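You operate a simulated robot arm through the tools that you are given. There is no shell and no other tool. Be economical: measure what you need, move in short steps, check, and stop when the job is done.

Carry out the task below with a simulated two-armed robot. There is one attempt and no reset: what you move stays moved.

Task
Wind the timer to the card's flash time, close the primer cup, crate the dry flange with the blue band.
Fine: the job card stands on the steel table; hold the timer while you turn; brush into its pot, lid pressed on, flange standing in the orange crate; leave the freshly primed flanges on the step.

Only the result counts: the job must be done as asked and must still hold three seconds after the hand-in. Knocking over, shifting, dropping, spilling or breaking anything else fails it. A push-on lid holds only when it is set on centred and level and pressed home; a screw cap is set on level and turned clockwise until tight.

Robot
Two 6-joint arms with two-finger parallel grippers on one trunk, on a base that drives. Base frame: it is fixed to the floor where the robot stands at the start and does not move with it; the origin is under the middle of the robot, x ahead of it, y to its left, z up. Units: mm, degrees, N and s.
The left shoulder is at the start at [60, 187, 1172], the right one opposite. With the tool pointing down near the work surface each hand reaches from about 220 to 620 mm from the robot's upright axis, wherever it stands, measured 20 degrees to its own side. Places, roughly: knob of the grey timer [500, 0, 1000]; job card on the steel table [900, -200, 1100]; brush pot [700, 100, 900]; orange crate [700, -900, 900]. Payload 1.57 kg a hand.
The tool frame of a hand sits at the grasp point between the pads (the TCP): z along the fingers, y along the line on which they close. The tips reach 30 mm beyond it. Largest opening 110 mm; finger width 24, thickness 12; the body of the gripper, 48 by 112 mm, starts 78 mm behind the TCP.
Orientation is that of the tool frame in the base frame, as [roll, pitch, yaw] about the fixed x, y, z axes, in that order (R = Rz(yaw) Ry(pitch) Rx(roll)). With the fingers straight down and closing along the base's y, the tool's x points along the base's -x, its y along +y and its z along -z.

Tools
- The arms move only by the tool servo_tool. It takes "left_steps", "right_steps" or both (then of equal length, played together; a hand with none holds still); each is a list of rows, each an object (a shift or turn left out is 0, a gripper value left out holds the last) with "slide": the shift along the tool's x, y, z in m, a list of three; "turn": the turn, a rotation vector about the tool's x, y, z in degrees, a list of three; "hand": the finger opening in m, from 0 to 0.11. In form: [{"slide": [tx, ty, tz], "turn": [ax, ay, az], "hand": hand}, ...]. A call has 1 to 12 rows; each row shifts and turns the commanded pose from where the row before left it, along the tool's axes as they then stand. Each row takes 0.2 s and may step no farther than 50 mm and 8.6 degrees from the row before; otherwise, or with a gripper value out of range, the whole call is refused. A pose out of reach is approached as far as the arm can. The call stops where the force on the tool passes 40 N (or 10 N more than at its start, if that is more) or the arm is blocked; 0.2 s more then pass. The fingers move at their own pace (about 153 mm/s each) and stop on an object; they squeeze with about 23 N. The grip force told is the motor's: it shows also when the fingers shut on nothing. Time passes only in rows, and 0.2 s behind the last, so rows that do not move let the fingers close. The reply holds the time, the measured pose of the TCP, the force on the tool along the base axes, the opening and the grip force, in the units named above and with some noise, and new pictures: "show" is both (left out), scene, wrist or none (wrist: the cameras of the hands that moved).
- Cameras (640 x 400 px; columns grow to the right, rows downward): "scene" is now at [16.3, -21.4, 1714.5]; the picture's right is [-0.25, -0.97, 0.00], its down [-0.72, 0.19, -0.67] and it looks along [0.64, -0.17, -0.75] (base axes); focal length 257 px, centre (320, 200). "left" rides on the left gripper at [70, -16, -141] in its tool frame; the picture's right is [0.23, 0.97, 0.00], its down [-0.86, 0.20, -0.48] and it looks along [-0.47, 0.11, 0.88] (tool axes); focal length 222 px, centre (320, 200). "right" rides on the right gripper at [70, 16, -141] in its tool frame; the picture's right is [-0.23, 0.97, 0.00], its down [-0.85, -0.20, -0.48] and it looks along [-0.47, -0.11, 0.88] (tool axes); focal length 222 px, centre (320, 200). There is no depth. A picture from a camera that has moved, and an enlarged one, comes with that camera's place and axes in the base frame and with its lens.
- lift_body(by): slides the trunk up (or, below 0, down) by that many mm; the arms and the scene camera ride with it, the base frame stays. It gives what a move gives, with no picture.
- drive_base(legs): drives the robot by 1 to 6 legs, each [ahead, left, turn to the left] in mm, mm and degrees, along the robot's own axes; the way and the turn of a leg run together, so that a leg with both is an arc; at most 1500 mm and 180 degrees a leg. The arms and the cameras ride along, it lands a little off, and it stops where it bumps. It gives what a move gives, and a new picture of the scene camera.
- aim_head(pan, tilt): turns the head with the scene camera to pan (to the left, within 86 degrees either way) and tilt (down, from -29 to 69), counted from straight ahead of the robot. It gives what a move gives, and a new picture of the scene camera.
- inspect(camera, box): a new picture of the part [left, top, right, bottom] of that camera's present view, enlarged. The clock stands still meanwhile.
- finish_job(): hands the job in; it is judged then, once.

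Go step by step. Nothing tells you exact positions but the pictures and the camera data: compare them with the known pose of the tool, close in by small moves and look again before you grip or let go. The budget is 120 turns and 170 pictures, counting those below and the enlarged ones. Unless the task says otherwise, let go and move clear before handing in.

The tools are called after ">>>" as a command line: name --argument value ..., lists and objects as JSON in quotes. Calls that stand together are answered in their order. servo_tool: Moves the arms, as the interface text tells. Its arguments: {"type":"object","properties":{"left_steps":{"type":"array","items":{"type":"object","properties":{"slide":{"type":"array","items":{"type":"number"}},"turn":{"type":"array","items":{"type":"number"}},"hand":{"type":"number"}}}},"right_steps":{"type":"array","items":{"type":"object","properties":{"slide":{"type":"array","items":{"type":"number"}},"turn":{"type":"array","items":{"type":"number"}},"hand":{"type":"number"}}}},"show":{"type":"string","enum":["both","scene","wrist","none"]}},"required":[]} The other tools are called the same way: lift_body (by) slides the trunk up or down; drive_base (legs) drives the base; aim_head (pan, tilt) turns the head that bears the scene camera; inspect (camera, box) takes an enlarged picture of a part of a camera's view; finish_job () hands the job in.

At the start:

```text
time: 0.0
left_ee_pos: [406.4, 13.2, 1250.1]
left_ee_rot: [180.0, 0.1, 180.0]
left_ft_force: [0.2, 0.5, -1.1]
left_finger_gap: 109.9
left_finger_force: 0.1
right_ee_pos: [307.2, -334.1, 1321.7]
right_ee_rot: [-180.0, 0.0, -179.9]
right_ft_force: [0.3, -0.5, 0.2]
right_finger_gap: 110.1
right_finger_force: 0.0
trunk travel left (down, up): [-800.0, 190.0]
robot x, y, heading: [-1.6, 2.5, -0.2]
head pan, tilt: [-14.7, 48.3]
```

scene: 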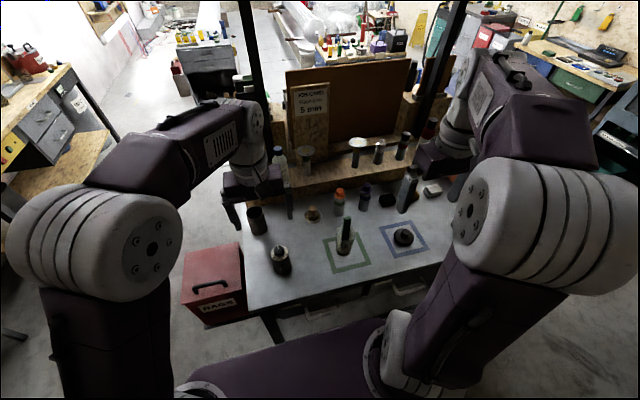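
right: 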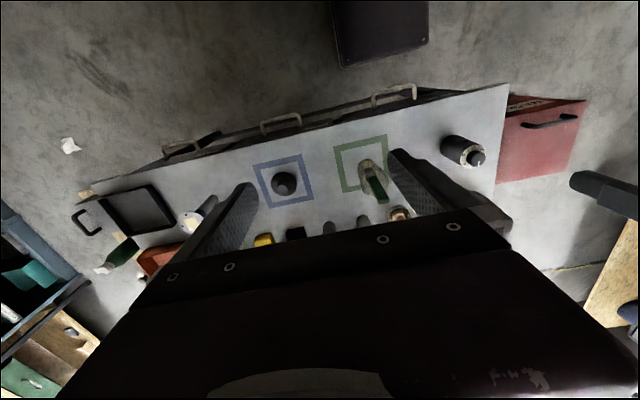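
left: 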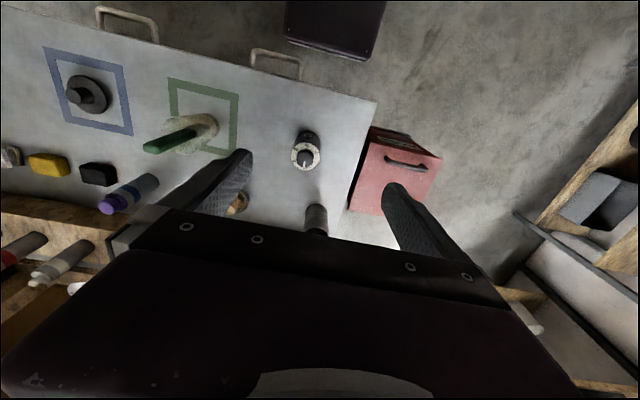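

I see a steel table with a card, a step with flanges, a primer cup in a green square and a timer at left. First I enlarge the key parts.

>>> inspect --camera "scene" --box '[220, 120, 460, 280]'

>>> inspect --camera "scene" --box '[280, 60, 420, 150]'

>>> inspect --camera "left" --box '[0, 30, 380, 270]'

>>> inspect --camera "right" --box '[60, 80, 520, 300]'

```text
2.50 times, centred on (340, 200) of scene
camera zoom: at [16.3, -21.4, 1714.5], right [-0.25, -0.97, 0.0], down [-0.72, 0.19, -0.67], along [0.64, -0.17, -0.75], focal length 642 px, centre (270, 200)
```

zoom: 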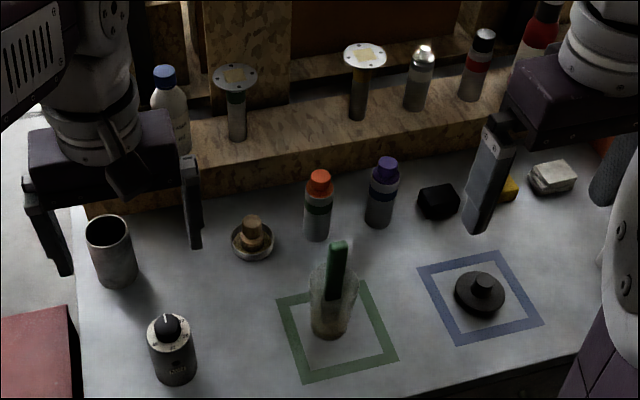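

```text
4.44 times, centred on (350, 105) of scene
camera zoom: at [16.3, -21.4, 1714.5], right [-0.25, -0.97, 0.0], down [-0.72, 0.19, -0.67], along [0.64, -0.17, -0.75], focal length 1142 px, centre (187, 622)
```

zoom: 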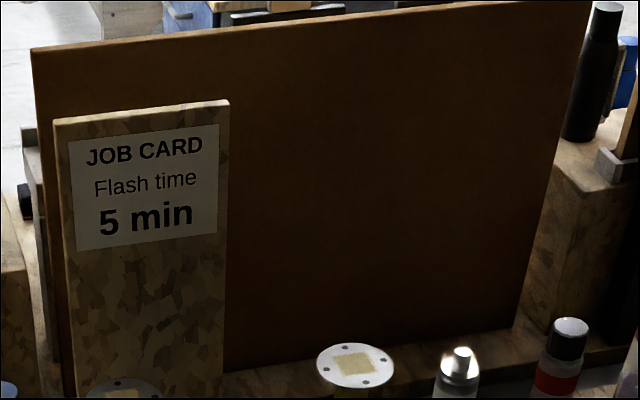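

```text
1.67 times, centred on (190, 150) of left
camera zoom: at [336.3, -2.0, 1390.2], right [-0.23, 0.97, 0.0], down [0.85, 0.2, 0.48], along [0.47, 0.11, -0.88], focal length 370 px, centre (537, 283)
```

zoom: 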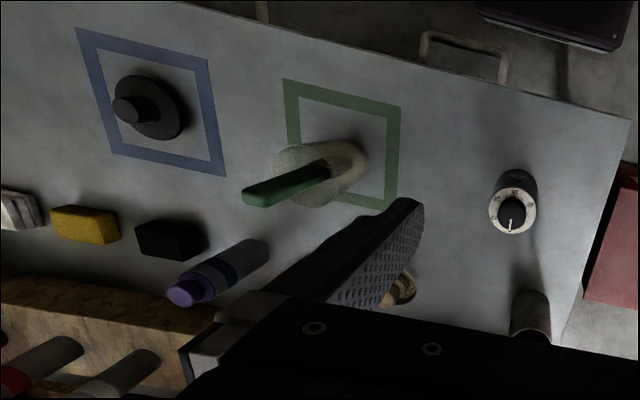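

```text
1.39 times, centred on (290, 190) of right
camera zoom: at [236.9, -317.7, 1462.7], right [0.23, 0.97, 0.0], down [0.85, -0.2, 0.48], along [0.47, -0.11, -0.88], focal length 309 px, centre (362, 214)
```

zoom: 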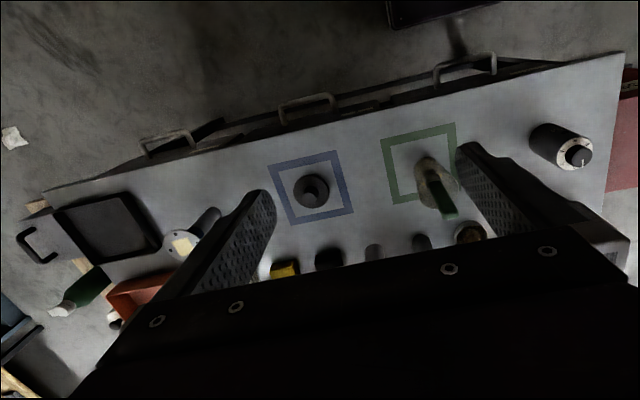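

Card says 5 min. Timer is about [483,-3,950], brush pot the grey mug, primer cup with brush in the green square, lid in the blue one. Now I look right for the flanges and the crate.

>>> aim_head --pan -45 --tilt 40

>>> aim_head --pan -10 --tilt 35

```text
time: 0.9
left_ee_pos: [405.7, 13.5, 1249.6]
left_ee_rot: [-180.0, 0.1, 180.0]
left_ft_force: [-0.1, -0.6, -0.5]
left_finger_gap: 109.9
left_finger_force: 0.0
right_ee_pos: [307.5, -333.0, 1322.6]
right_ee_rot: [179.9, -0.1, -180.0]
right_ft_force: [-0.5, -0.1, 0.3]
right_finger_gap: 109.8
right_finger_force: 0.0
trunk travel left (down, up): [-800.0, 190.0]
robot x, y, heading: [0.6, -1.6, -0.2]
head pan, tilt: [-45.0, 40.0]
camera scene: at [0.4, -61.4, 1726.3], right [-0.71, -0.71, 0.0], down [-0.46, 0.45, -0.77], along [0.54, -0.54, -0.64], focal length 257 px, centre (320, 200)
```

scene: 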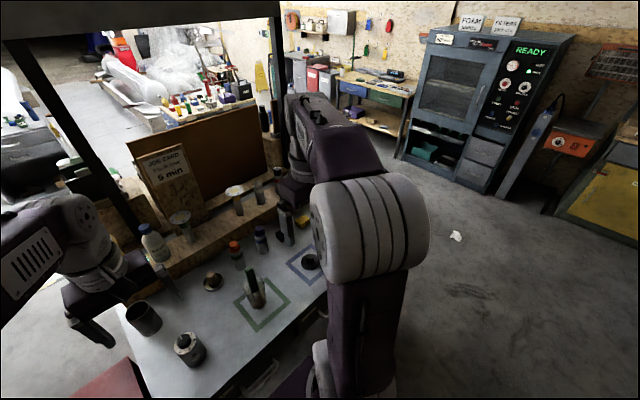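

```text
time: 2.0
left_ee_pos: [405.2, 14.6, 1249.9]
left_ee_rot: [-180.0, 0.0, 180.0]
left_ft_force: [0.4, 0.4, 0.8]
left_finger_gap: 109.9
left_finger_force: 0.1
right_ee_pos: [307.0, -333.7, 1323.0]
right_ee_rot: [-180.0, 0.0, 180.0]
right_ft_force: [-0.5, -0.8, 0.2]
right_finger_gap: 109.9
right_finger_force: 0.0
trunk travel left (down, up): [-800.0, 190.0]
robot x, y, heading: [-2.6, 2.1, -0.2]
head pan, tilt: [-10.0, 35.0]
camera scene: at [26.9, -17.0, 1733.9], right [-0.17, -0.98, 0.0], down [-0.56, 0.1, -0.82], along [0.81, -0.14, -0.57], focal length 257 px, centre (320, 200)
```

scene: 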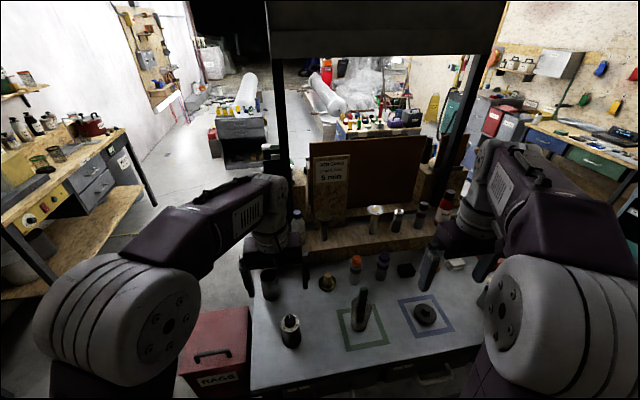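

Next I need the dial's scale, so I zoom in on the timer from the left wrist camera.

>>> inspect --camera "left" --box '[275, 125, 339, 165]'

>>> servo_tool --left_steps '[{"turn": [0, 0, -8]}, {"turn": [0, 0, -8]}, {"turn": [0, 0, -8]}, {"turn": [0, 0, -8]}, {"turn": [0, 0, -8]}, {"turn": [0, 0, -8]}, {"turn": [0, 0, -8]}, {"turn": [0, 0, -8]}, {"turn": [0, 0, -8]}, {"turn": [0, 0, -8]}, {"turn": [0, 0, -8]}, {"turn": [0, 0, -2]}]' --show "wrist"

```text
10.00 times, centred on (307, 145) of left
camera zoom: at [336.2, -2.1, 1390.2], right [-0.23, 0.97, 0.0], down [0.85, 0.2, 0.48], along [0.47, 0.11, -0.88], focal length 2221 px, centre (450, 750)
```

zoom: 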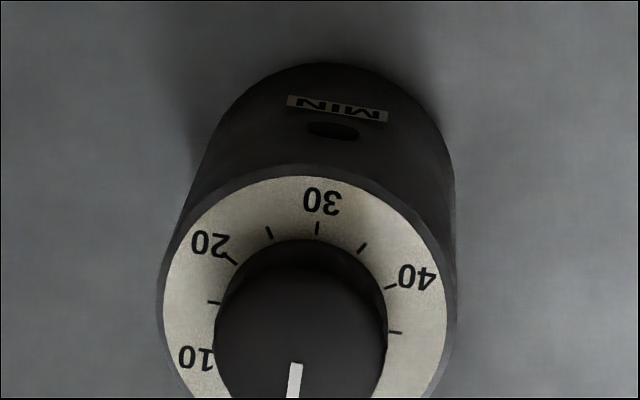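

```text
time: 4.6
left_ee_pos: [405.8, 13.3, 1250.9]
left_ee_rot: [-180.0, 0.0, -89.9]
left_ft_force: [0.0, 0.0, 0.5]
left_finger_gap: 110.0
left_finger_force: 0.1
right_ee_pos: [306.8, -333.7, 1321.6]
right_ee_rot: [-180.0, 0.1, 180.0]
right_ft_force: [-0.5, 1.2, -0.3]
right_finger_gap: 110.1
right_finger_force: 0.1
trunk travel left (down, up): [-800.0, 190.0]
robot x, y, heading: [2.2, -1.0, 0.1]
head pan, tilt: [-10.0, 35.0]
camera left: at [422.4, -55.0, 1390.4], right [-0.97, -0.23, 0.0], down [-0.2, 0.85, 0.48], along [-0.11, 0.47, -0.88], focal length 222 px, centre (320, 200)
```

left: 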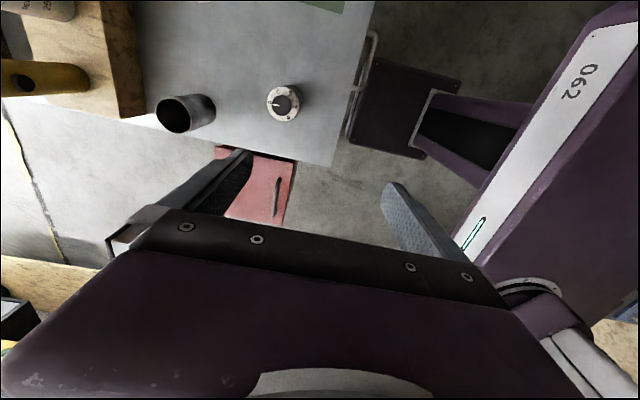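

The dial runs clockwise 0–60 and the pointer seems to stand at 0; I check that from the new view.

>>> inspect --camera "left" --box '[252, 80, 316, 120]'

```text
10.00 times, centred on (284, 100) of left
camera zoom: at [422.4, -55.0, 1390.4], right [-0.97, -0.23, 0.0], down [-0.2, 0.85, 0.48], along [-0.11, 0.47, -0.88], focal length 2221 px, centre (680, 1200)
```

zoom: 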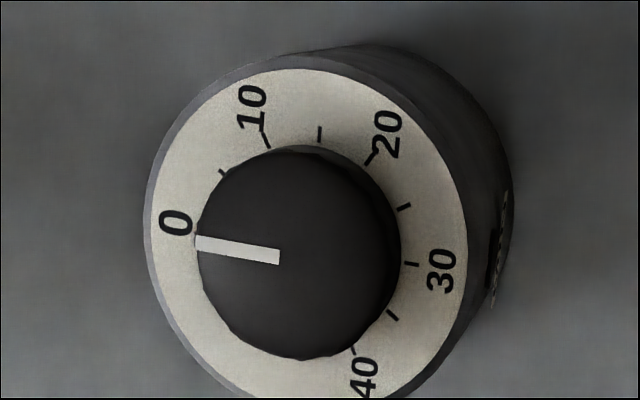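

Zero is on the far side, 6° per minute, so the knob needs 30° clockwise. I tilt the left hand so it can grip the timer's body from the left side, leaving the top free.

>>> servo_tool --left_steps '[{"slide": [-0.034, -0.024, 0.036]}, {"slide": [-0.034, -0.024, 0.036]}, {"slide": [-0.034, -0.024, 0.036]}, {"turn": [0, 7.5, 0]}, {"turn": [0, 7.5, 0]}, {"turn": [0, 7.5, 0]}, {"turn": [0, 7.5, 0]}, {"turn": [0, 7.5, 0]}, {"turn": [0, 7.5, 0]}, {"turn": [0, 7.5, 0]}, {"turn": [0, 7.5, 0]}]' --show "both"

```text
refused: row 1 steps farther than a row can; nothing moved
```

>>> servo_tool --left_steps '[{"slide": [-0.025, -0.018, 0.03]}, {"slide": [-0.025, -0.018, 0.03]}, {"slide": [-0.025, -0.018, 0.03]}, {"slide": [-0.026, -0.017, 0.03]}, {"turn": [0, 7.5, 0]}, {"turn": [0, 7.5, 0]}, {"turn": [0, 7.5, 0]}, {"turn": [0, 7.5, 0]}, {"turn": [0, 7.5, 0]}, {"turn": [0, 7.5, 0]}, {"turn": [0, 7.5, 0]}, {"turn": [0, 7.5, 0]}]' --show "both"

```text
time: 7.2
left_ee_pos: [476.7, 115.8, 1129.3]
left_ee_rot: [-179.8, -60.2, -90.2]
left_ft_force: [0.2, 0.2, 0.4]
left_finger_gap: 110.0
left_finger_force: 0.0
right_ee_pos: [307.5, -333.3, 1322.3]
right_ee_rot: [-180.0, 0.0, 180.0]
right_ft_force: [-0.8, -0.9, -0.7]
right_finger_gap: 109.9
right_finger_force: 0.1
trunk travel left (down, up): [-800.0, 190.0]
robot x, y, heading: [-0.9, 0.5, -0.1]
head pan, tilt: [-10.0, 35.0]
camera scene: at [27.6, -15.7, 1733.9], right [-0.17, -0.98, 0.0], down [-0.57, 0.1, -0.82], along [0.81, -0.14, -0.57], focal length 257 px, centre (320, 200)
camera left: at [493.0, 203.4, 1259.9], right [-0.97, -0.11, 0.2], down [-0.2, 0.84, -0.5], along [-0.11, -0.53, -0.84], focal length 222 px, centre (320, 200)
```

scene: 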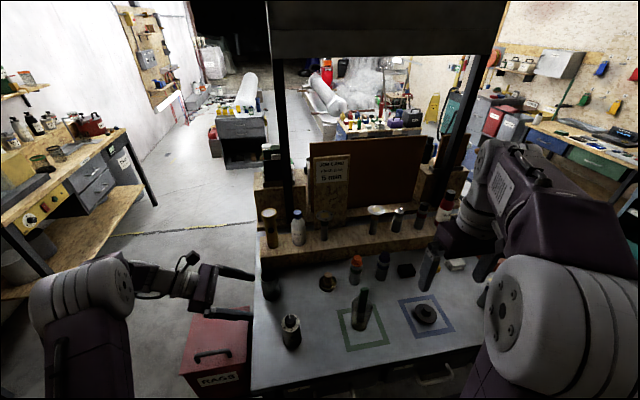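
left: 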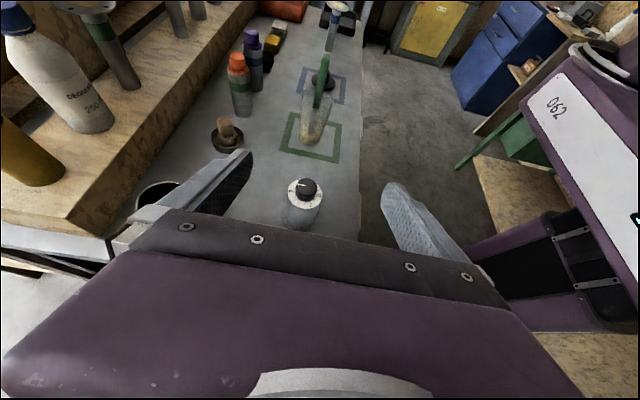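

The tilted posture works. I lower to the timer's body height, staying to its left.

>>> servo_tool --left_steps '[{"slide": [-0.0351, -0.001, 0.0203]}, {"slide": [-0.0351, -0.001, 0.0203]}, {"slide": [-0.0351, 0, 0.0203]}, {"slide": [-0.0351, 0, 0.0203]}]' --show "both"

>>> inspect --camera "left" --box '[200, 80, 440, 230]'

```text
time: 8.2
left_ee_pos: [475.9, 112.5, 965.6]
left_ee_rot: [-180.0, -60.0, -90.0]
left_ft_force: [0.3, -0.1, -0.1]
left_finger_gap: 110.0
left_finger_force: 0.0
right_ee_pos: [308.4, -333.5, 1321.7]
right_ee_rot: [179.9, 0.1, -180.0]
right_ft_force: [-0.3, 0.3, 0.6]
right_finger_gap: 110.2
right_finger_force: 0.0
trunk travel left (down, up): [-800.0, 190.0]
robot x, y, heading: [2.0, -0.6, -0.0]
head pan, tilt: [-10.0, 35.0]
camera scene: at [28.2, -16.3, 1733.9], right [-0.17, -0.98, 0.0], down [-0.57, 0.1, -0.82], along [0.81, -0.14, -0.57], focal length 257 px, centre (320, 200)
camera left: at [492.4, 200.3, 1095.0], right [-0.97, -0.11, 0.2], down [-0.2, 0.84, -0.5], along [-0.11, -0.53, -0.84], focal length 222 px, centre (320, 200)
```

scene: 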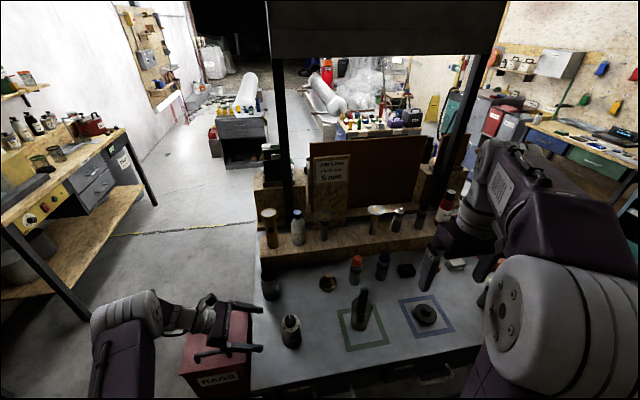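
left: 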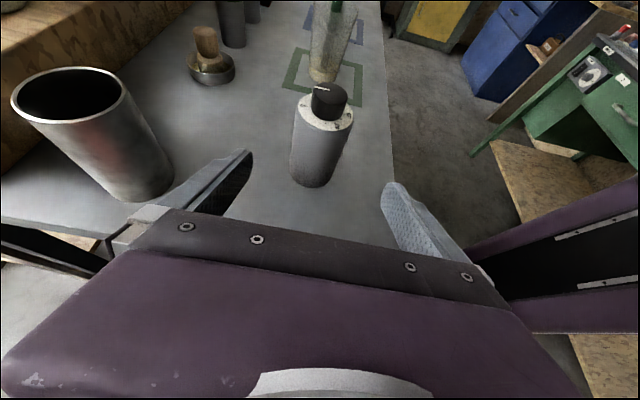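

```text
2.67 times, centred on (320, 155) of left
camera zoom: at [492.4, 200.3, 1095.0], right [-0.97, -0.11, 0.2], down [-0.2, 0.84, -0.5], along [-0.11, -0.53, -0.84], focal length 592 px, centre (320, 320)
```

zoom: 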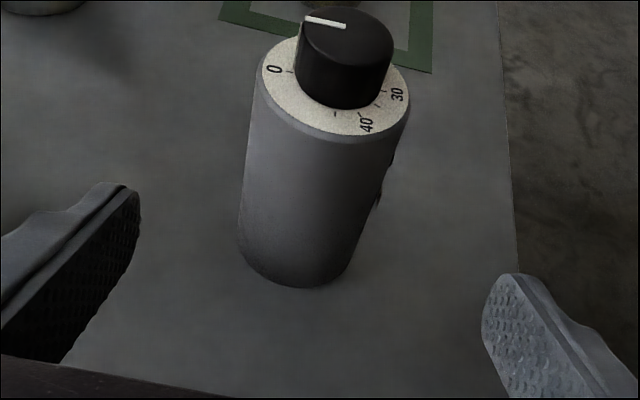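

Timer is centred around [478,6]. I slide the open hand over the body.

>>> servo_tool --left_steps '[{"slide": [0, -0.001, 0.04]}, {"slide": [0, -0.001, 0.04]}, {"slide": [0, 0, 0.03]}, {"slide": [0, 0, 0.012]}]' --show "wrist"

```text
time: 9.2
left_ee_pos: [481.7, 6.9, 908.5]
left_ee_rot: [-179.7, -60.0, -90.1]
left_ft_force: [0.4, 0.7, 0.3]
left_finger_gap: 109.8
left_finger_force: 0.1
right_ee_pos: [306.7, -334.0, 1322.6]
right_ee_rot: [-179.9, 0.1, -180.0]
right_ft_force: [0.7, 0.8, 0.1]
right_finger_gap: 109.8
right_finger_force: 0.0
trunk travel left (down, up): [-800.0, 190.0]
robot x, y, heading: [-2.7, -0.7, -0.1]
head pan, tilt: [-10.0, 35.0]
camera left: at [498.4, 95.8, 1037.9], right [-0.97, -0.11, 0.2], down [-0.2, 0.84, -0.5], along [-0.11, -0.53, -0.84], focal length 222 px, centre (320, 200)
```

left: 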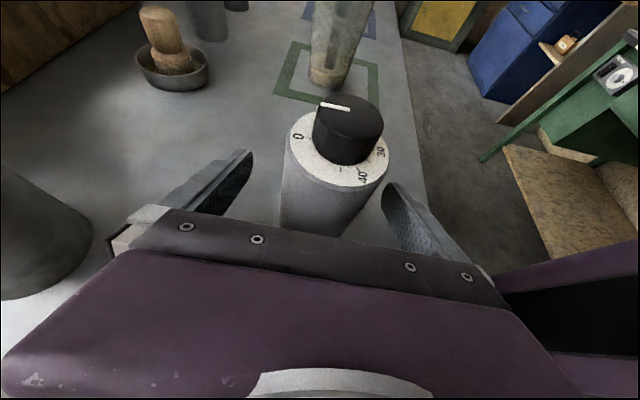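

The body lies centred between the fingers; I close on it.

>>> servo_tool --left_steps '[{"hand": 0.07}, {"hand": 0.05}, {"hand": 0.04}, {"hand": 0.035}]' --show "wrist"

```text
time: 10.2
left_ee_pos: [481.6, 6.9, 908.1]
left_ee_rot: [-179.9, -59.9, -90.1]
left_ft_force: [-1.1, 1.3, 0.5]
left_finger_gap: 60.9
left_finger_force: 23.1
right_ee_pos: [306.8, -333.6, 1322.9]
right_ee_rot: [180.0, 0.1, 179.9]
right_ft_force: [-0.2, -0.6, -0.1]
right_finger_gap: 110.0
right_finger_force: 0.1
trunk travel left (down, up): [-800.0, 190.0]
robot x, y, heading: [0.2, 0.2, -0.2]
head pan, tilt: [-10.0, 35.0]
camera left: at [498.4, 96.2, 1037.8], right [-0.97, -0.11, 0.2], down [-0.2, 0.84, -0.5], along [-0.11, -0.53, -0.84], focal length 222 px, centre (320, 200)
```

left: 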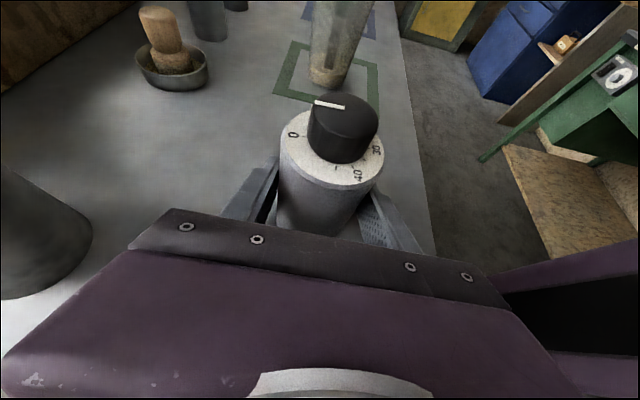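

The timer is held firmly. Now the right hand goes above the knob.

>>> servo_tool --right_steps '[{"slide": [-0.0196, 0.038, 0.02], "hand": 0.08}, {"slide": [-0.0196, 0.038, 0.02]}, {"slide": [-0.0196, 0.038, 0.02]}, {"slide": [-0.0196, 0.038, 0.02]}, {"slide": [-0.0196, 0.038, 0.02]}, {"slide": [-0.0196, 0.038, 0.02]}, {"slide": [-0.0196, 0.038, 0.02]}, {"slide": [-0.0196, 0.038, 0.02]}, {"slide": [-0.0196, 0.037, 0.02]}]' --show "none"

>>> servo_tool --right_steps '[{"turn": [0, 0, -7.5]}, {"turn": [0, 0, -7.5]}, {"turn": [0, 0, -7.5]}, {"turn": [0, 0, -7.5]}, {"turn": [0, 0, -7.5]}, {"turn": [0, 0, -7.5]}, {"turn": [0, 0, -7.5]}, {"turn": [0, 0, -7.5]}, {"turn": [0, 0, -7.5]}, {"turn": [0, 0, -7.5]}, {"turn": [0, 0, -7.5]}, {"turn": [0, 0, -7.5]}]' --show "both"

```text
time: 12.2
left_ee_pos: [482.7, 9.6, 907.6]
left_ee_rot: [-180.0, -60.1, -90.1]
left_ft_force: [1.6, 0.1, 1.0]
left_finger_gap: 60.9
left_finger_force: 22.9
right_ee_pos: [483.2, 10.4, 1142.4]
right_ee_rot: [-179.9, 0.0, 180.0]
right_ft_force: [0.4, 0.4, -0.4]
right_finger_gap: 80.0
right_finger_force: 0.1
trunk travel left (down, up): [-800.0, 190.0]
robot x, y, heading: [-2.1, -1.6, 0.0]
head pan, tilt: [-10.0, 35.0]
```

```text
time: 14.8
left_ee_pos: [483.2, 8.3, 908.3]
left_ee_rot: [-179.9, -60.0, -90.2]
left_ft_force: [1.4, -0.2, 0.0]
left_finger_gap: 60.7
left_finger_force: 23.3
right_ee_pos: [483.7, 6.3, 1141.3]
right_ee_rot: [-180.0, -0.1, -90.0]
right_ft_force: [-0.3, -0.3, 0.1]
right_finger_gap: 79.9
right_finger_force: 0.1
trunk travel left (down, up): [-800.0, 190.0]
robot x, y, heading: [-1.7, -4.1, -0.0]
head pan, tilt: [-10.0, 35.0]
camera scene: at [27.3, -16.6, 1733.9], right [-0.17, -0.98, 0.0], down [-0.56, 0.1, -0.82], along [0.81, -0.14, -0.57], focal length 257 px, centre (320, 200)
camera right: at [467.7, -63.4, 1282.5], right [-0.97, 0.23, 0.0], down [0.2, 0.86, 0.48], along [0.11, 0.47, -0.88], focal length 222 px, centre (320, 200)
```

scene: 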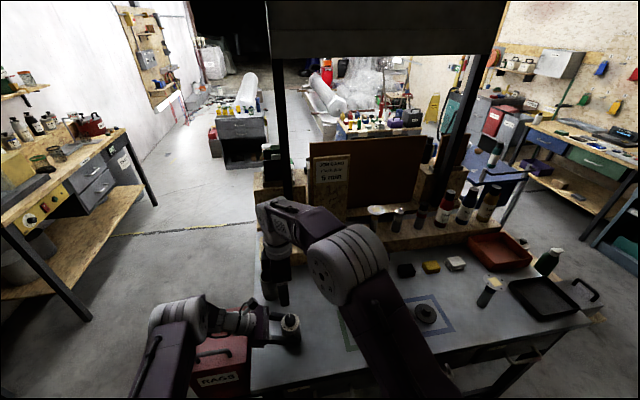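
right: 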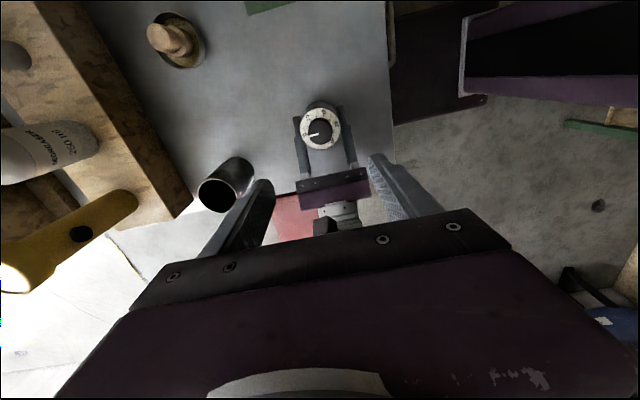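

Right hand is above; I zoom on the knob to align.

>>> inspect --camera "right" --box '[272, 90, 368, 150]'

>>> inspect --camera "scene" --box '[380, 150, 620, 350]'

```text
6.67 times, centred on (320, 120) of right
camera zoom: at [467.7, -63.4, 1282.5], right [-0.97, 0.23, 0.0], down [0.2, 0.86, 0.48], along [0.11, 0.47, -0.88], focal length 1481 px, centre (320, 733)
```

zoom: 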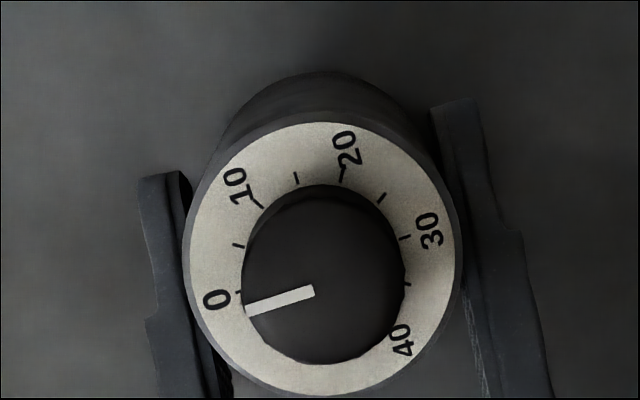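

```text
2.00 times, centred on (500, 250) of scene
camera zoom: at [27.3, -16.6, 1733.9], right [-0.17, -0.98, 0.0], down [-0.56, 0.1, -0.82], along [0.81, -0.14, -0.57], focal length 514 px, centre (-40, 100)
```

zoom: 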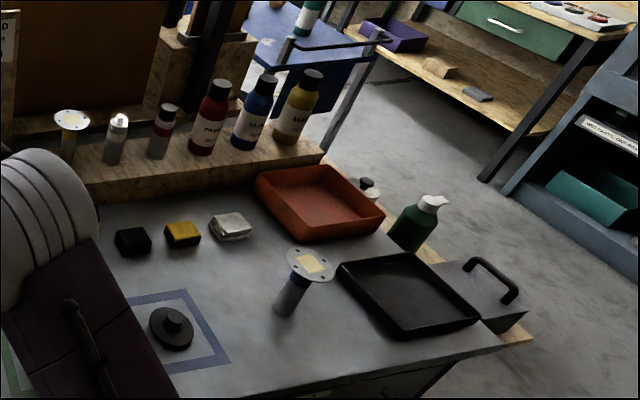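

Knob top is at about [482,2,965]. I come down with the open fingers around the knob, stopping above the dial.

>>> servo_tool --right_steps '[{"slide": [0.004, 0.0015, 0.04]}, {"slide": [0, 0, 0.04]}, {"slide": [0, 0, 0.04]}, {"slide": [0, 0, 0.035]}]' --show "wrist"

>>> inspect --camera "left" --box '[240, 40, 480, 190]'

```text
time: 15.8
left_ee_pos: [482.2, 7.8, 908.6]
left_ee_rot: [-179.8, -60.1, -90.1]
left_ft_force: [0.4, -0.4, 0.2]
left_finger_gap: 60.7
left_finger_force: 22.8
right_ee_pos: [483.7, 4.4, 987.9]
right_ee_rot: [179.9, -0.1, -90.1]
right_ft_force: [-0.1, 0.5, -0.1]
right_finger_gap: 79.7
right_finger_force: 0.1
trunk travel left (down, up): [-800.0, 190.0]
robot x, y, heading: [-0.5, -0.5, -0.0]
head pan, tilt: [-10.0, 35.0]
camera right: at [466.4, -65.2, 1127.4], right [-0.97, 0.23, 0.0], down [0.2, 0.85, 0.48], along [0.11, 0.47, -0.88], focal length 222 px, centre (320, 200)
```

right: 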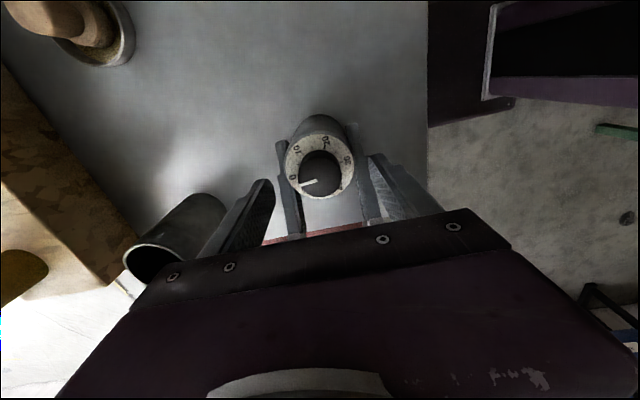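

```text
2.67 times, centred on (360, 115) of left
camera zoom: at [498.7, 96.3, 1037.8], right [-0.97, -0.11, 0.2], down [-0.2, 0.84, -0.5], along [-0.11, -0.53, -0.84], focal length 592 px, centre (213, 427)
```

zoom: 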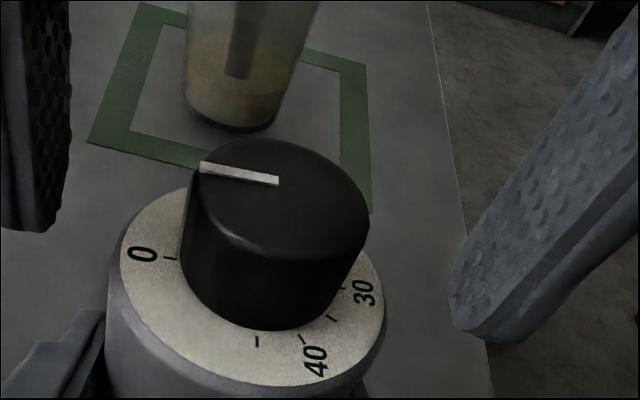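

Aligned. I lower a bit more and close on the knob.

>>> servo_tool --right_steps '[{"slide": [0, 0, 0.013]}, {"hand": 0.05}, {"hand": 0.03}, {"hand": 0.025}, {"hand": 0.025}]' --show "wrist"

>>> inspect --camera "left" --box '[240, 40, 480, 190]'

```text
time: 17.0
left_ee_pos: [482.1, 8.7, 906.6]
left_ee_rot: [-179.8, -60.0, -90.1]
left_ft_force: [0.2, 1.6, 0.6]
left_finger_gap: 60.7
left_finger_force: 23.3
right_ee_pos: [481.8, 3.7, 974.0]
right_ee_rot: [180.0, 0.0, -90.0]
right_ft_force: [-1.7, -1.6, 0.0]
right_finger_gap: 61.1
right_finger_force: 22.8
trunk travel left (down, up): [-800.0, 190.0]
robot x, y, heading: [-1.6, 0.1, 0.0]
head pan, tilt: [-10.0, 35.0]
camera right: at [465.4, -65.3, 1115.1], right [-0.97, 0.23, 0.0], down [0.2, 0.86, 0.48], along [0.11, 0.47, -0.88], focal length 222 px, centre (320, 200)
```

right: 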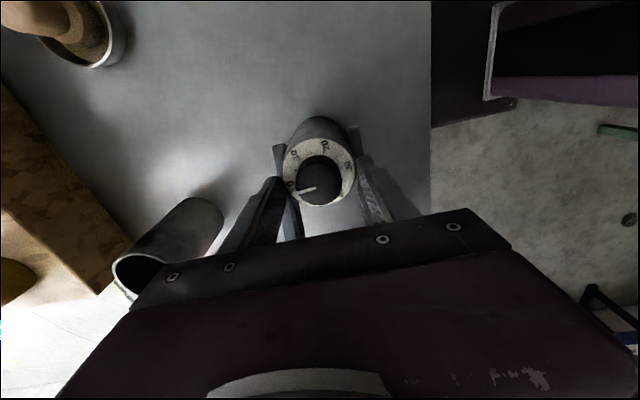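

```text
2.67 times, centred on (360, 115) of left
camera zoom: at [498.4, 96.4, 1037.9], right [-0.97, -0.11, 0.2], down [-0.2, 0.84, -0.5], along [-0.11, -0.53, -0.84], focal length 592 px, centre (213, 427)
```

zoom: 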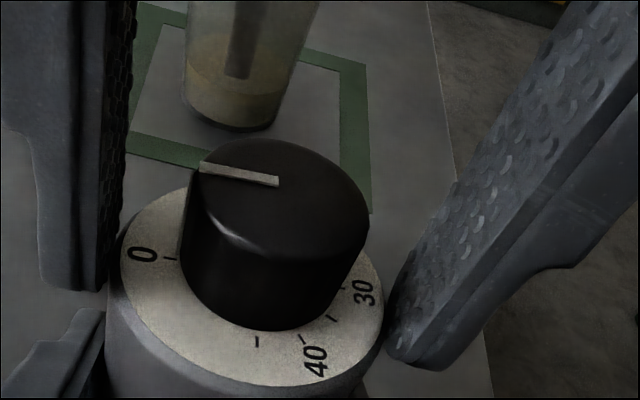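

The fingertips caught the body rim below the dial (gap 61). I open, rise 13 mm and close again.

>>> servo_tool --right_steps '[{"hand": 0.08}, {"hand": 0.08}, {"slide": [0, 0, -0.013]}, {"hand": 0.05}, {"hand": 0.03}, {"hand": 0.025}, {"hand": 0.025}]' --show "none"

>>> inspect --camera "left" --box '[240, 40, 480, 190]'

```text
time: 18.6
left_ee_pos: [481.3, 7.8, 907.2]
left_ee_rot: [-179.9, -59.9, -90.2]
left_ft_force: [2.2, 0.3, -0.6]
left_finger_gap: 60.7
left_finger_force: 22.6
right_ee_pos: [482.6, 3.8, 990.0]
right_ee_rot: [-179.9, 0.0, -90.0]
right_ft_force: [-2.9, -0.2, 1.8]
right_finger_gap: 32.5
right_finger_force: 23.0
trunk travel left (down, up): [-800.0, 190.0]
robot x, y, heading: [3.5, 0.5, 0.3]
head pan, tilt: [-10.0, 35.0]
```

```text
2.67 times, centred on (360, 115) of left
camera zoom: at [498.4, 96.3, 1037.9], right [-0.97, -0.11, 0.2], down [-0.2, 0.84, -0.5], along [-0.11, -0.53, -0.84], focal length 592 px, centre (213, 427)
```

zoom: 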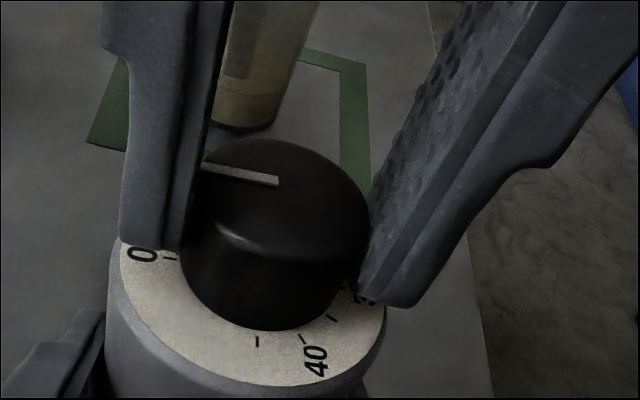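

The knob is gripped. I turn 30° clockwise.

>>> servo_tool --right_steps '[{"turn": [0, 0, 7.5]}, {"turn": [0, 0, 7.5]}, {"turn": [0, 0, 7.5]}, {"turn": [0, 0, 7.5]}, {}]' --show "none"

>>> inspect --camera "left" --box '[240, 40, 480, 190]'

>>> inspect --camera "right" --box '[264, 90, 392, 210]'

```text
time: 19.8
left_ee_pos: [481.0, 9.3, 907.9]
left_ee_rot: [-179.9, -60.0, -90.1]
left_ft_force: [-0.9, 0.3, -1.4]
left_finger_gap: 60.8
left_finger_force: 23.5
right_ee_pos: [483.0, 3.4, 989.5]
right_ee_rot: [-179.9, 0.1, -120.1]
right_ft_force: [4.0, -2.7, 13.1]
right_finger_gap: 32.7
right_finger_force: 22.9
trunk travel left (down, up): [-800.0, 190.0]
robot x, y, heading: [-1.6, 0.3, 0.2]
head pan, tilt: [-10.0, 35.0]
```

```text
2.67 times, centred on (360, 115) of left
camera zoom: at [498.1, 96.3, 1037.9], right [-0.97, -0.11, 0.2], down [-0.2, 0.84, -0.5], along [-0.11, -0.53, -0.84], focal length 592 px, centre (213, 427)
```

zoom: 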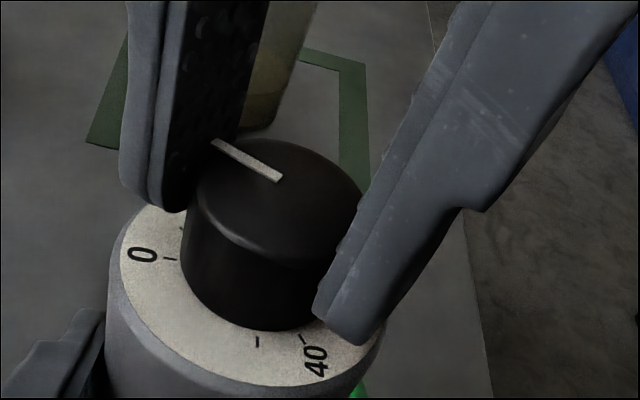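

```text
3.33 times, centred on (328, 150) of right
camera zoom: at [433.6, -49.5, 1128.9], right [-0.73, 0.69, 0.0], down [0.6, 0.64, 0.48], along [0.33, 0.35, -0.88], focal length 740 px, centre (293, 367)
```

zoom: 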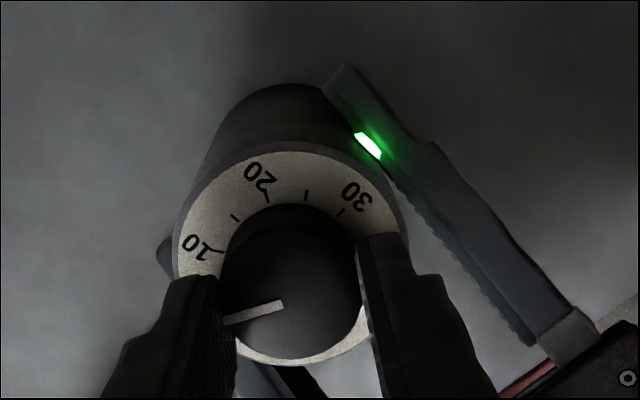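

The knob turned and a green lamp is lit. I release the knob, rise and check the reading.

>>> servo_tool --right_steps '[{"hand": 0.06}, {"hand": 0.08}, {"slide": [0, 0, -0.03]}, {"slide": [0, 0, -0.04]}, {"slide": [0, 0, -0.04]}]' --show "none"

>>> inspect --camera "right" --box '[264, 90, 392, 170]'

>>> inspect --camera "left" --box '[240, 40, 480, 190]'

```text
time: 21.0
left_ee_pos: [480.4, 8.0, 907.4]
left_ee_rot: [-179.8, -60.0, -90.3]
left_ft_force: [0.0, 0.7, 0.4]
left_finger_gap: 60.6
left_finger_force: 23.5
right_ee_pos: [483.3, 2.2, 1097.4]
right_ee_rot: [179.9, 0.0, -120.0]
right_ft_force: [-0.4, -0.1, 0.5]
right_finger_gap: 80.1
right_finger_force: 0.1
trunk travel left (down, up): [-800.0, 190.0]
robot x, y, heading: [-0.7, -1.4, 0.2]
head pan, tilt: [-10.0, 35.0]
```

```text
5.00 times, centred on (328, 130) of right
camera zoom: at [434.0, -50.0, 1238.2], right [-0.73, 0.68, 0.0], down [0.6, 0.64, 0.48], along [0.33, 0.35, -0.88], focal length 1111 px, centre (280, 550)
```

zoom: 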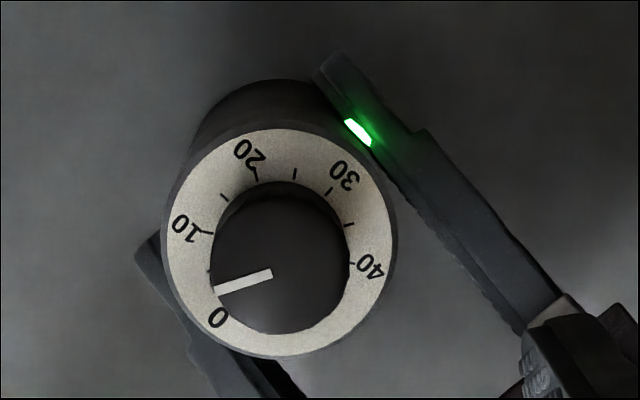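

```text
2.67 times, centred on (360, 115) of left
camera zoom: at [497.8, 96.3, 1038.0], right [-0.97, -0.11, 0.2], down [-0.2, 0.84, -0.5], along [-0.11, -0.53, -0.84], focal length 592 px, centre (213, 427)
```

zoom: 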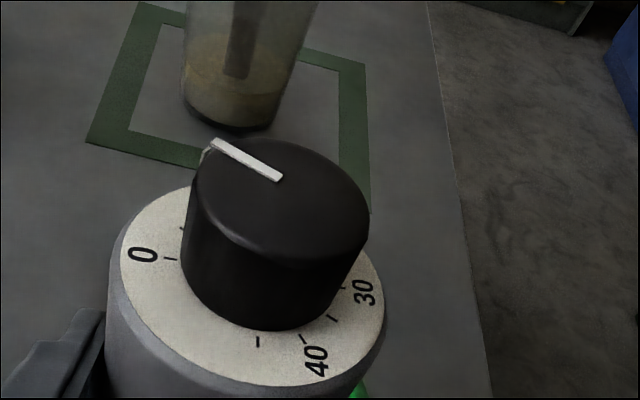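

Reading looks very near 5. I zoom closer for precision.

>>> inspect --camera "right" --box '[295, 113, 345, 163]'

```text
8.00 times, centred on (320, 138) of right
camera zoom: at [434.0, -50.0, 1238.2], right [-0.73, 0.68, 0.0], down [0.6, 0.64, 0.48], along [0.33, 0.35, -0.88], focal length 1777 px, centre (320, 696)
```

zoom: 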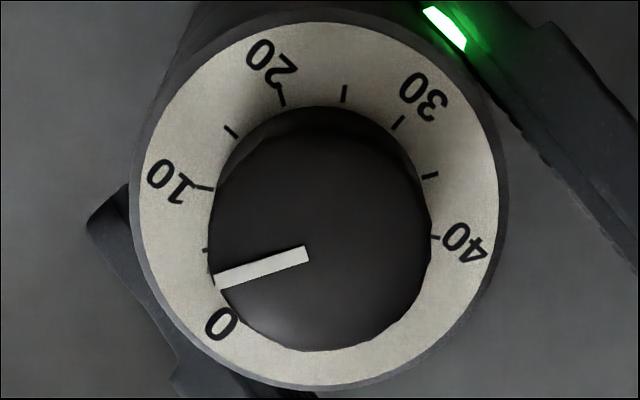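

The pointer lies exactly on 5. I let go of the timer and back the left hand off.

>>> servo_tool --left_steps '[{"hand": 0.075}, {"hand": 0.11}, {"hand": 0.11}, {"slide": [0, 0, -0.04]}, {"slide": [0, 0, -0.045]}, {"slide": [0, 0, -0.045]}, {"slide": [0.035, 0, -0.02]}, {"slide": [0.035, 0, -0.02]}, {"slide": [0.035, 0, -0.02]}, {"slide": [0.035, 0, -0.02]}]' --show "none"

>>> inspect --camera "right" --box '[160, 60, 480, 260]'

```text
time: 23.2
left_ee_pos: [477.0, 120.5, 1135.2]
left_ee_rot: [-179.9, -60.0, -90.0]
left_ft_force: [0.3, -0.2, -0.2]
left_finger_gap: 110.4
left_finger_force: 0.0
right_ee_pos: [482.6, 1.8, 1097.7]
right_ee_rot: [179.9, 0.1, -120.0]
right_ft_force: [0.2, 0.0, 0.0]
right_finger_gap: 80.1
right_finger_force: 0.0
trunk travel left (down, up): [-800.0, 190.0]
robot x, y, heading: [5.2, -1.2, 0.0]
head pan, tilt: [-10.0, 35.0]
```

```text
2.00 times, centred on (320, 160) of right
camera zoom: at [433.7, -50.6, 1238.1], right [-0.73, 0.68, 0.0], down [0.6, 0.64, 0.48], along [0.33, 0.35, -0.88], focal length 444 px, centre (320, 280)
```

zoom: 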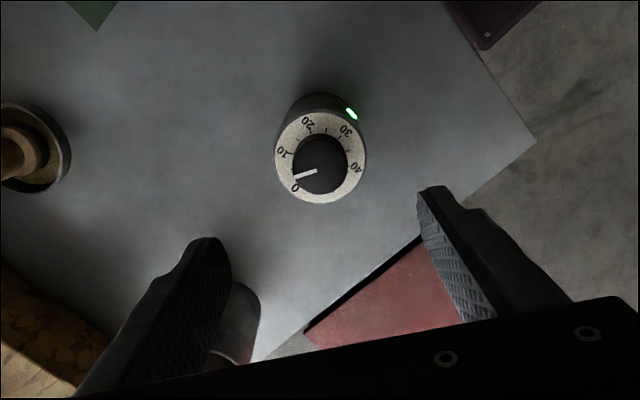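

Timer stands, reading 5. The pot is out of easy reach, so I check the room ahead of the base by looking down.

>>> aim_head --pan 0 --tilt 69

```text
time: 24.1
left_ee_pos: [478.0, 120.2, 1134.1]
left_ee_rot: [-179.9, -60.0, -90.1]
left_ft_force: [-0.5, 0.5, 0.1]
left_finger_gap: 109.9
left_finger_force: 0.1
right_ee_pos: [484.3, 2.9, 1098.7]
right_ee_rot: [179.9, 0.0, -120.0]
right_ft_force: [0.3, 1.8, -0.9]
right_finger_gap: 80.0
right_finger_force: 0.1
trunk travel left (down, up): [-800.0, 190.0]
robot x, y, heading: [-0.1, 2.3, 0.1]
head pan, tilt: [0.0, 68.8]
camera scene: at [-3.5, -1.2, 1690.3], right [0.0, -1.0, 0.0], down [-0.93, 0.0, -0.36], along [0.36, 0.0, -0.93], focal length 257 px, centre (320, 200)
```

scene: 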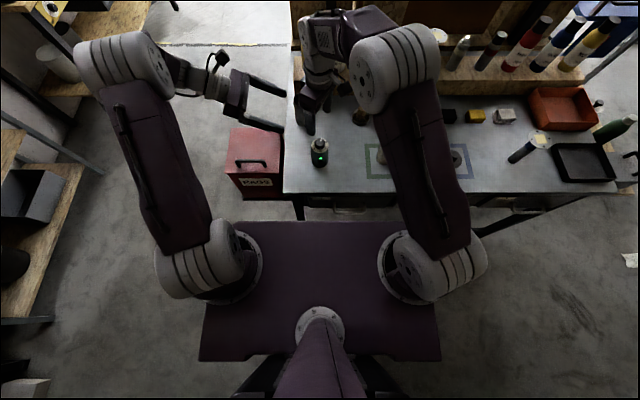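

The table edge runs at x≈355 and the base front is near 250, so about 100 mm ahead is free. First I straighten the left hand and bring the right hand back out of the way.

>>> servo_tool --left_steps '[{"turn": [0, -7.5, 0]}, {"turn": [0, -7.5, 0]}, {"turn": [0, -7.5, 0]}, {"turn": [0, -7.5, 0]}, {"turn": [0, -7.5, 0]}, {"turn": [0, -7.5, 0]}, {"turn": [0, -7.5, 0]}, {"turn": [0, -7.5, 0]}]' --right_steps '[{"slide": [0, 0, -0.015], "turn": [0, 0, 7.5]}, {"slide": [0, 0, -0.015], "turn": [0, 0, 7.5]}, {"slide": [0, 0, -0.015], "turn": [0, 0, 7.5]}, {"slide": [0, 0, -0.015], "turn": [0, 0, 7.5]}, {"slide": [0, 0, -0.015], "turn": [0, 0, 7.5]}, {"slide": [0, 0, -0.015], "turn": [0, 0, 7.5]}, {"slide": [0, 0, -0.015], "turn": [0, 0, 7.5]}, {"slide": [0, 0, -0.015], "turn": [0, 0, 7.5]}]' --show "none"

>>> servo_tool --right_steps '[{"slide": [0.02, -0.04, -0.005]}, {"slide": [0.02, -0.04, -0.005]}, {"slide": [0.02, -0.04, -0.005]}, {"slide": [0.02, -0.04, -0.005]}, {"slide": [0.02, -0.04, -0.005]}, {"slide": [0.02, -0.04, -0.005]}, {"slide": [0.02, -0.04, -0.005]}, {"slide": [0.02, -0.04, -0.005]}, {"slide": [0.02, -0.04, -0.005]}, {"slide": [0, -0.045, 0]}, {"slide": [0, -0.045, 0]}]' --show "scene"

```text
time: 25.8
left_ee_pos: [485.2, 123.0, 1137.1]
left_ee_rot: [-179.3, -9.3, -89.1]
left_ft_force: [1.2, -0.9, -0.3]
left_finger_gap: 110.2
left_finger_force: 0.0
right_ee_pos: [479.2, -1.8, 1197.1]
right_ee_rot: [-179.4, -1.0, -170.7]
right_ft_force: [-1.4, -0.2, 0.1]
right_finger_gap: 80.3
right_finger_force: 0.1
trunk travel left (down, up): [-800.0, 190.0]
robot x, y, heading: [2.1, 0.3, -0.1]
head pan, tilt: [0.0, 68.8]
stopped in row 7 (left hand): the force on the tool passed its limit (the readings are from after the stop); the commanded pose is now the measured one
```

```text
time: 28.1
left_ee_pos: [486.6, 121.4, 1135.5]
left_ee_rot: [-179.4, -9.3, -89.2]
left_ft_force: [-0.9, -0.2, -0.9]
left_finger_gap: 109.9
left_finger_force: 0.1
right_ee_pos: [377.6, -476.9, 1246.0]
right_ee_rot: [-179.5, -1.0, -170.6]
right_ft_force: [0.4, -0.1, 0.2]
right_finger_gap: 79.9
right_finger_force: 0.1
trunk travel left (down, up): [-800.0, 190.0]
robot x, y, heading: [-0.6, -2.7, -0.0]
head pan, tilt: [0.0, 68.8]
camera scene: at [-2.4, -4.5, 1690.2], right [0.0, -1.0, 0.0], down [-0.93, 0.0, -0.36], along [0.36, 0.0, -0.93], focal length 257 px, centre (320, 200)
```

scene: 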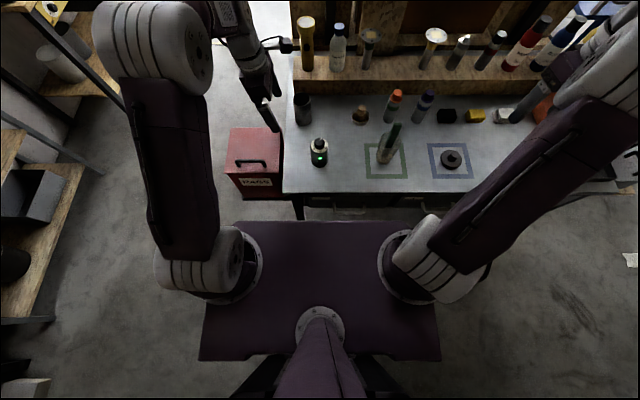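

The hands brushed each other but nothing on the table moved. I now have a clear overhead view; zooming for detail.

>>> inspect --camera "scene" --box '[284, 84, 476, 204]'

>>> inspect --camera "scene" --box '[284, 0, 604, 130]'

```text
3.33 times, centred on (380, 144) of scene
camera zoom: at [-2.4, -4.5, 1690.2], right [0.0, -1.0, 0.0], down [-0.93, 0.0, -0.36], along [0.36, 0.0, -0.93], focal length 857 px, centre (120, 387)
```

zoom: 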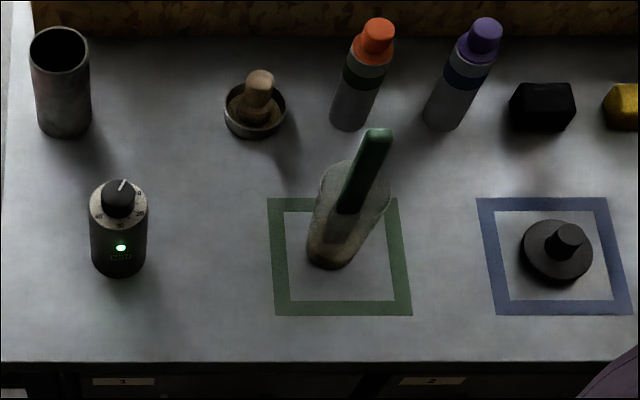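

```text
2.00 times, centred on (444, 65) of scene
camera zoom: at [-2.4, -4.5, 1690.2], right [0.0, -1.0, 0.0], down [-0.93, 0.0, -0.36], along [0.36, 0.0, -0.93], focal length 514 px, centre (72, 470)
```

zoom: 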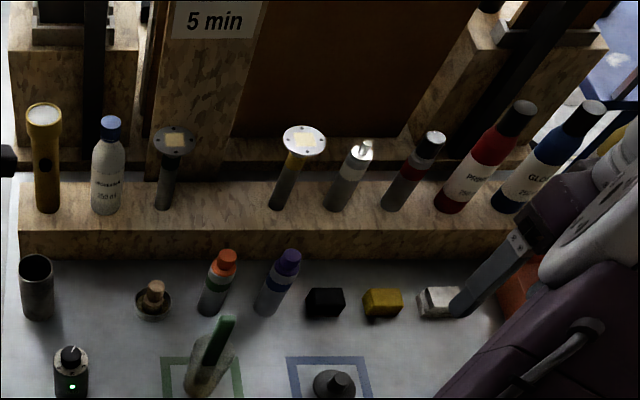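

Cup is about [488,-237], rim ~z 965, brush top ~[505,-247,1030]; pot about [668,62], rim ~z 950; lid [476,-487]. I level both hands, tuck the left one, and drive 100 mm ahead.

>>> servo_tool --left_steps '[{"turn": [0, -4.6, 0]}, {"turn": [0, -4.6, 0]}, {"slide": [-0.03, 0.03, -0.02]}, {"slide": [-0.03, 0.03, -0.02]}, {"slide": [-0.03, 0.03, -0.02]}, {"slide": [0, 0, -0.03]}]' --right_steps '[{"turn": [0, 0, 4.7]}, {"turn": [0, 0, 4.7]}, {"turn": [0, -1, 0]}, {}, {}, {}]' --show "none"

>>> drive_base --legs '[[100, 0, 0]]'

```text
time: 29.6
left_ee_pos: [394.7, 213.8, 1227.1]
left_ee_rot: [-179.3, -0.2, -89.0]
left_ft_force: [0.2, -0.4, 0.5]
left_finger_gap: 110.1
left_finger_force: 0.0
right_ee_pos: [375.9, -474.3, 1249.5]
right_ee_rot: [-179.3, 0.2, 179.9]
right_ft_force: [-0.2, 0.5, 0.6]
right_finger_gap: 80.0
right_finger_force: 0.1
trunk travel left (down, up): [-800.0, 190.0]
robot x, y, heading: [-0.7, -1.4, 0.3]
head pan, tilt: [0.0, 68.8]
```

```text
time: 30.7
left_ee_pos: [492.2, 213.4, 1227.2]
left_ee_rot: [-179.1, -0.1, -88.9]
left_ft_force: [0.9, 0.3, 0.0]
left_finger_gap: 110.1
left_finger_force: 0.1
right_ee_pos: [475.8, -473.1, 1249.9]
right_ee_rot: [-179.2, 0.3, -179.9]
right_ft_force: [-0.5, 1.0, 1.0]
right_finger_gap: 80.2
right_finger_force: 0.0
trunk travel left (down, up): [-800.0, 190.0]
robot x, y, heading: [100.3, -1.4, 0.1]
head pan, tilt: [0.0, 68.8]
camera scene: at [92.9, -1.4, 1690.2], right [0.0, -1.0, 0.0], down [-0.93, 0.0, -0.36], along [0.36, 0.0, -0.93], focal length 257 px, centre (320, 200)
```

scene: 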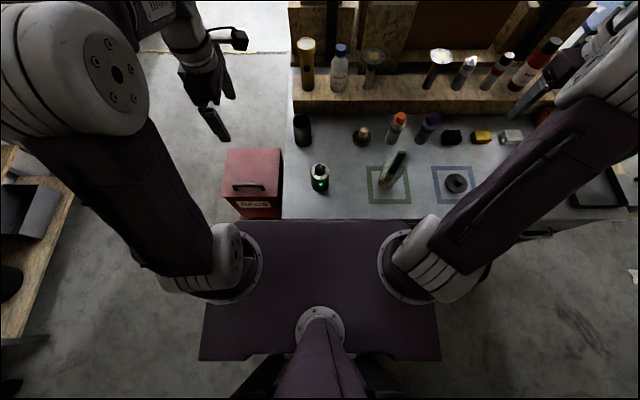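

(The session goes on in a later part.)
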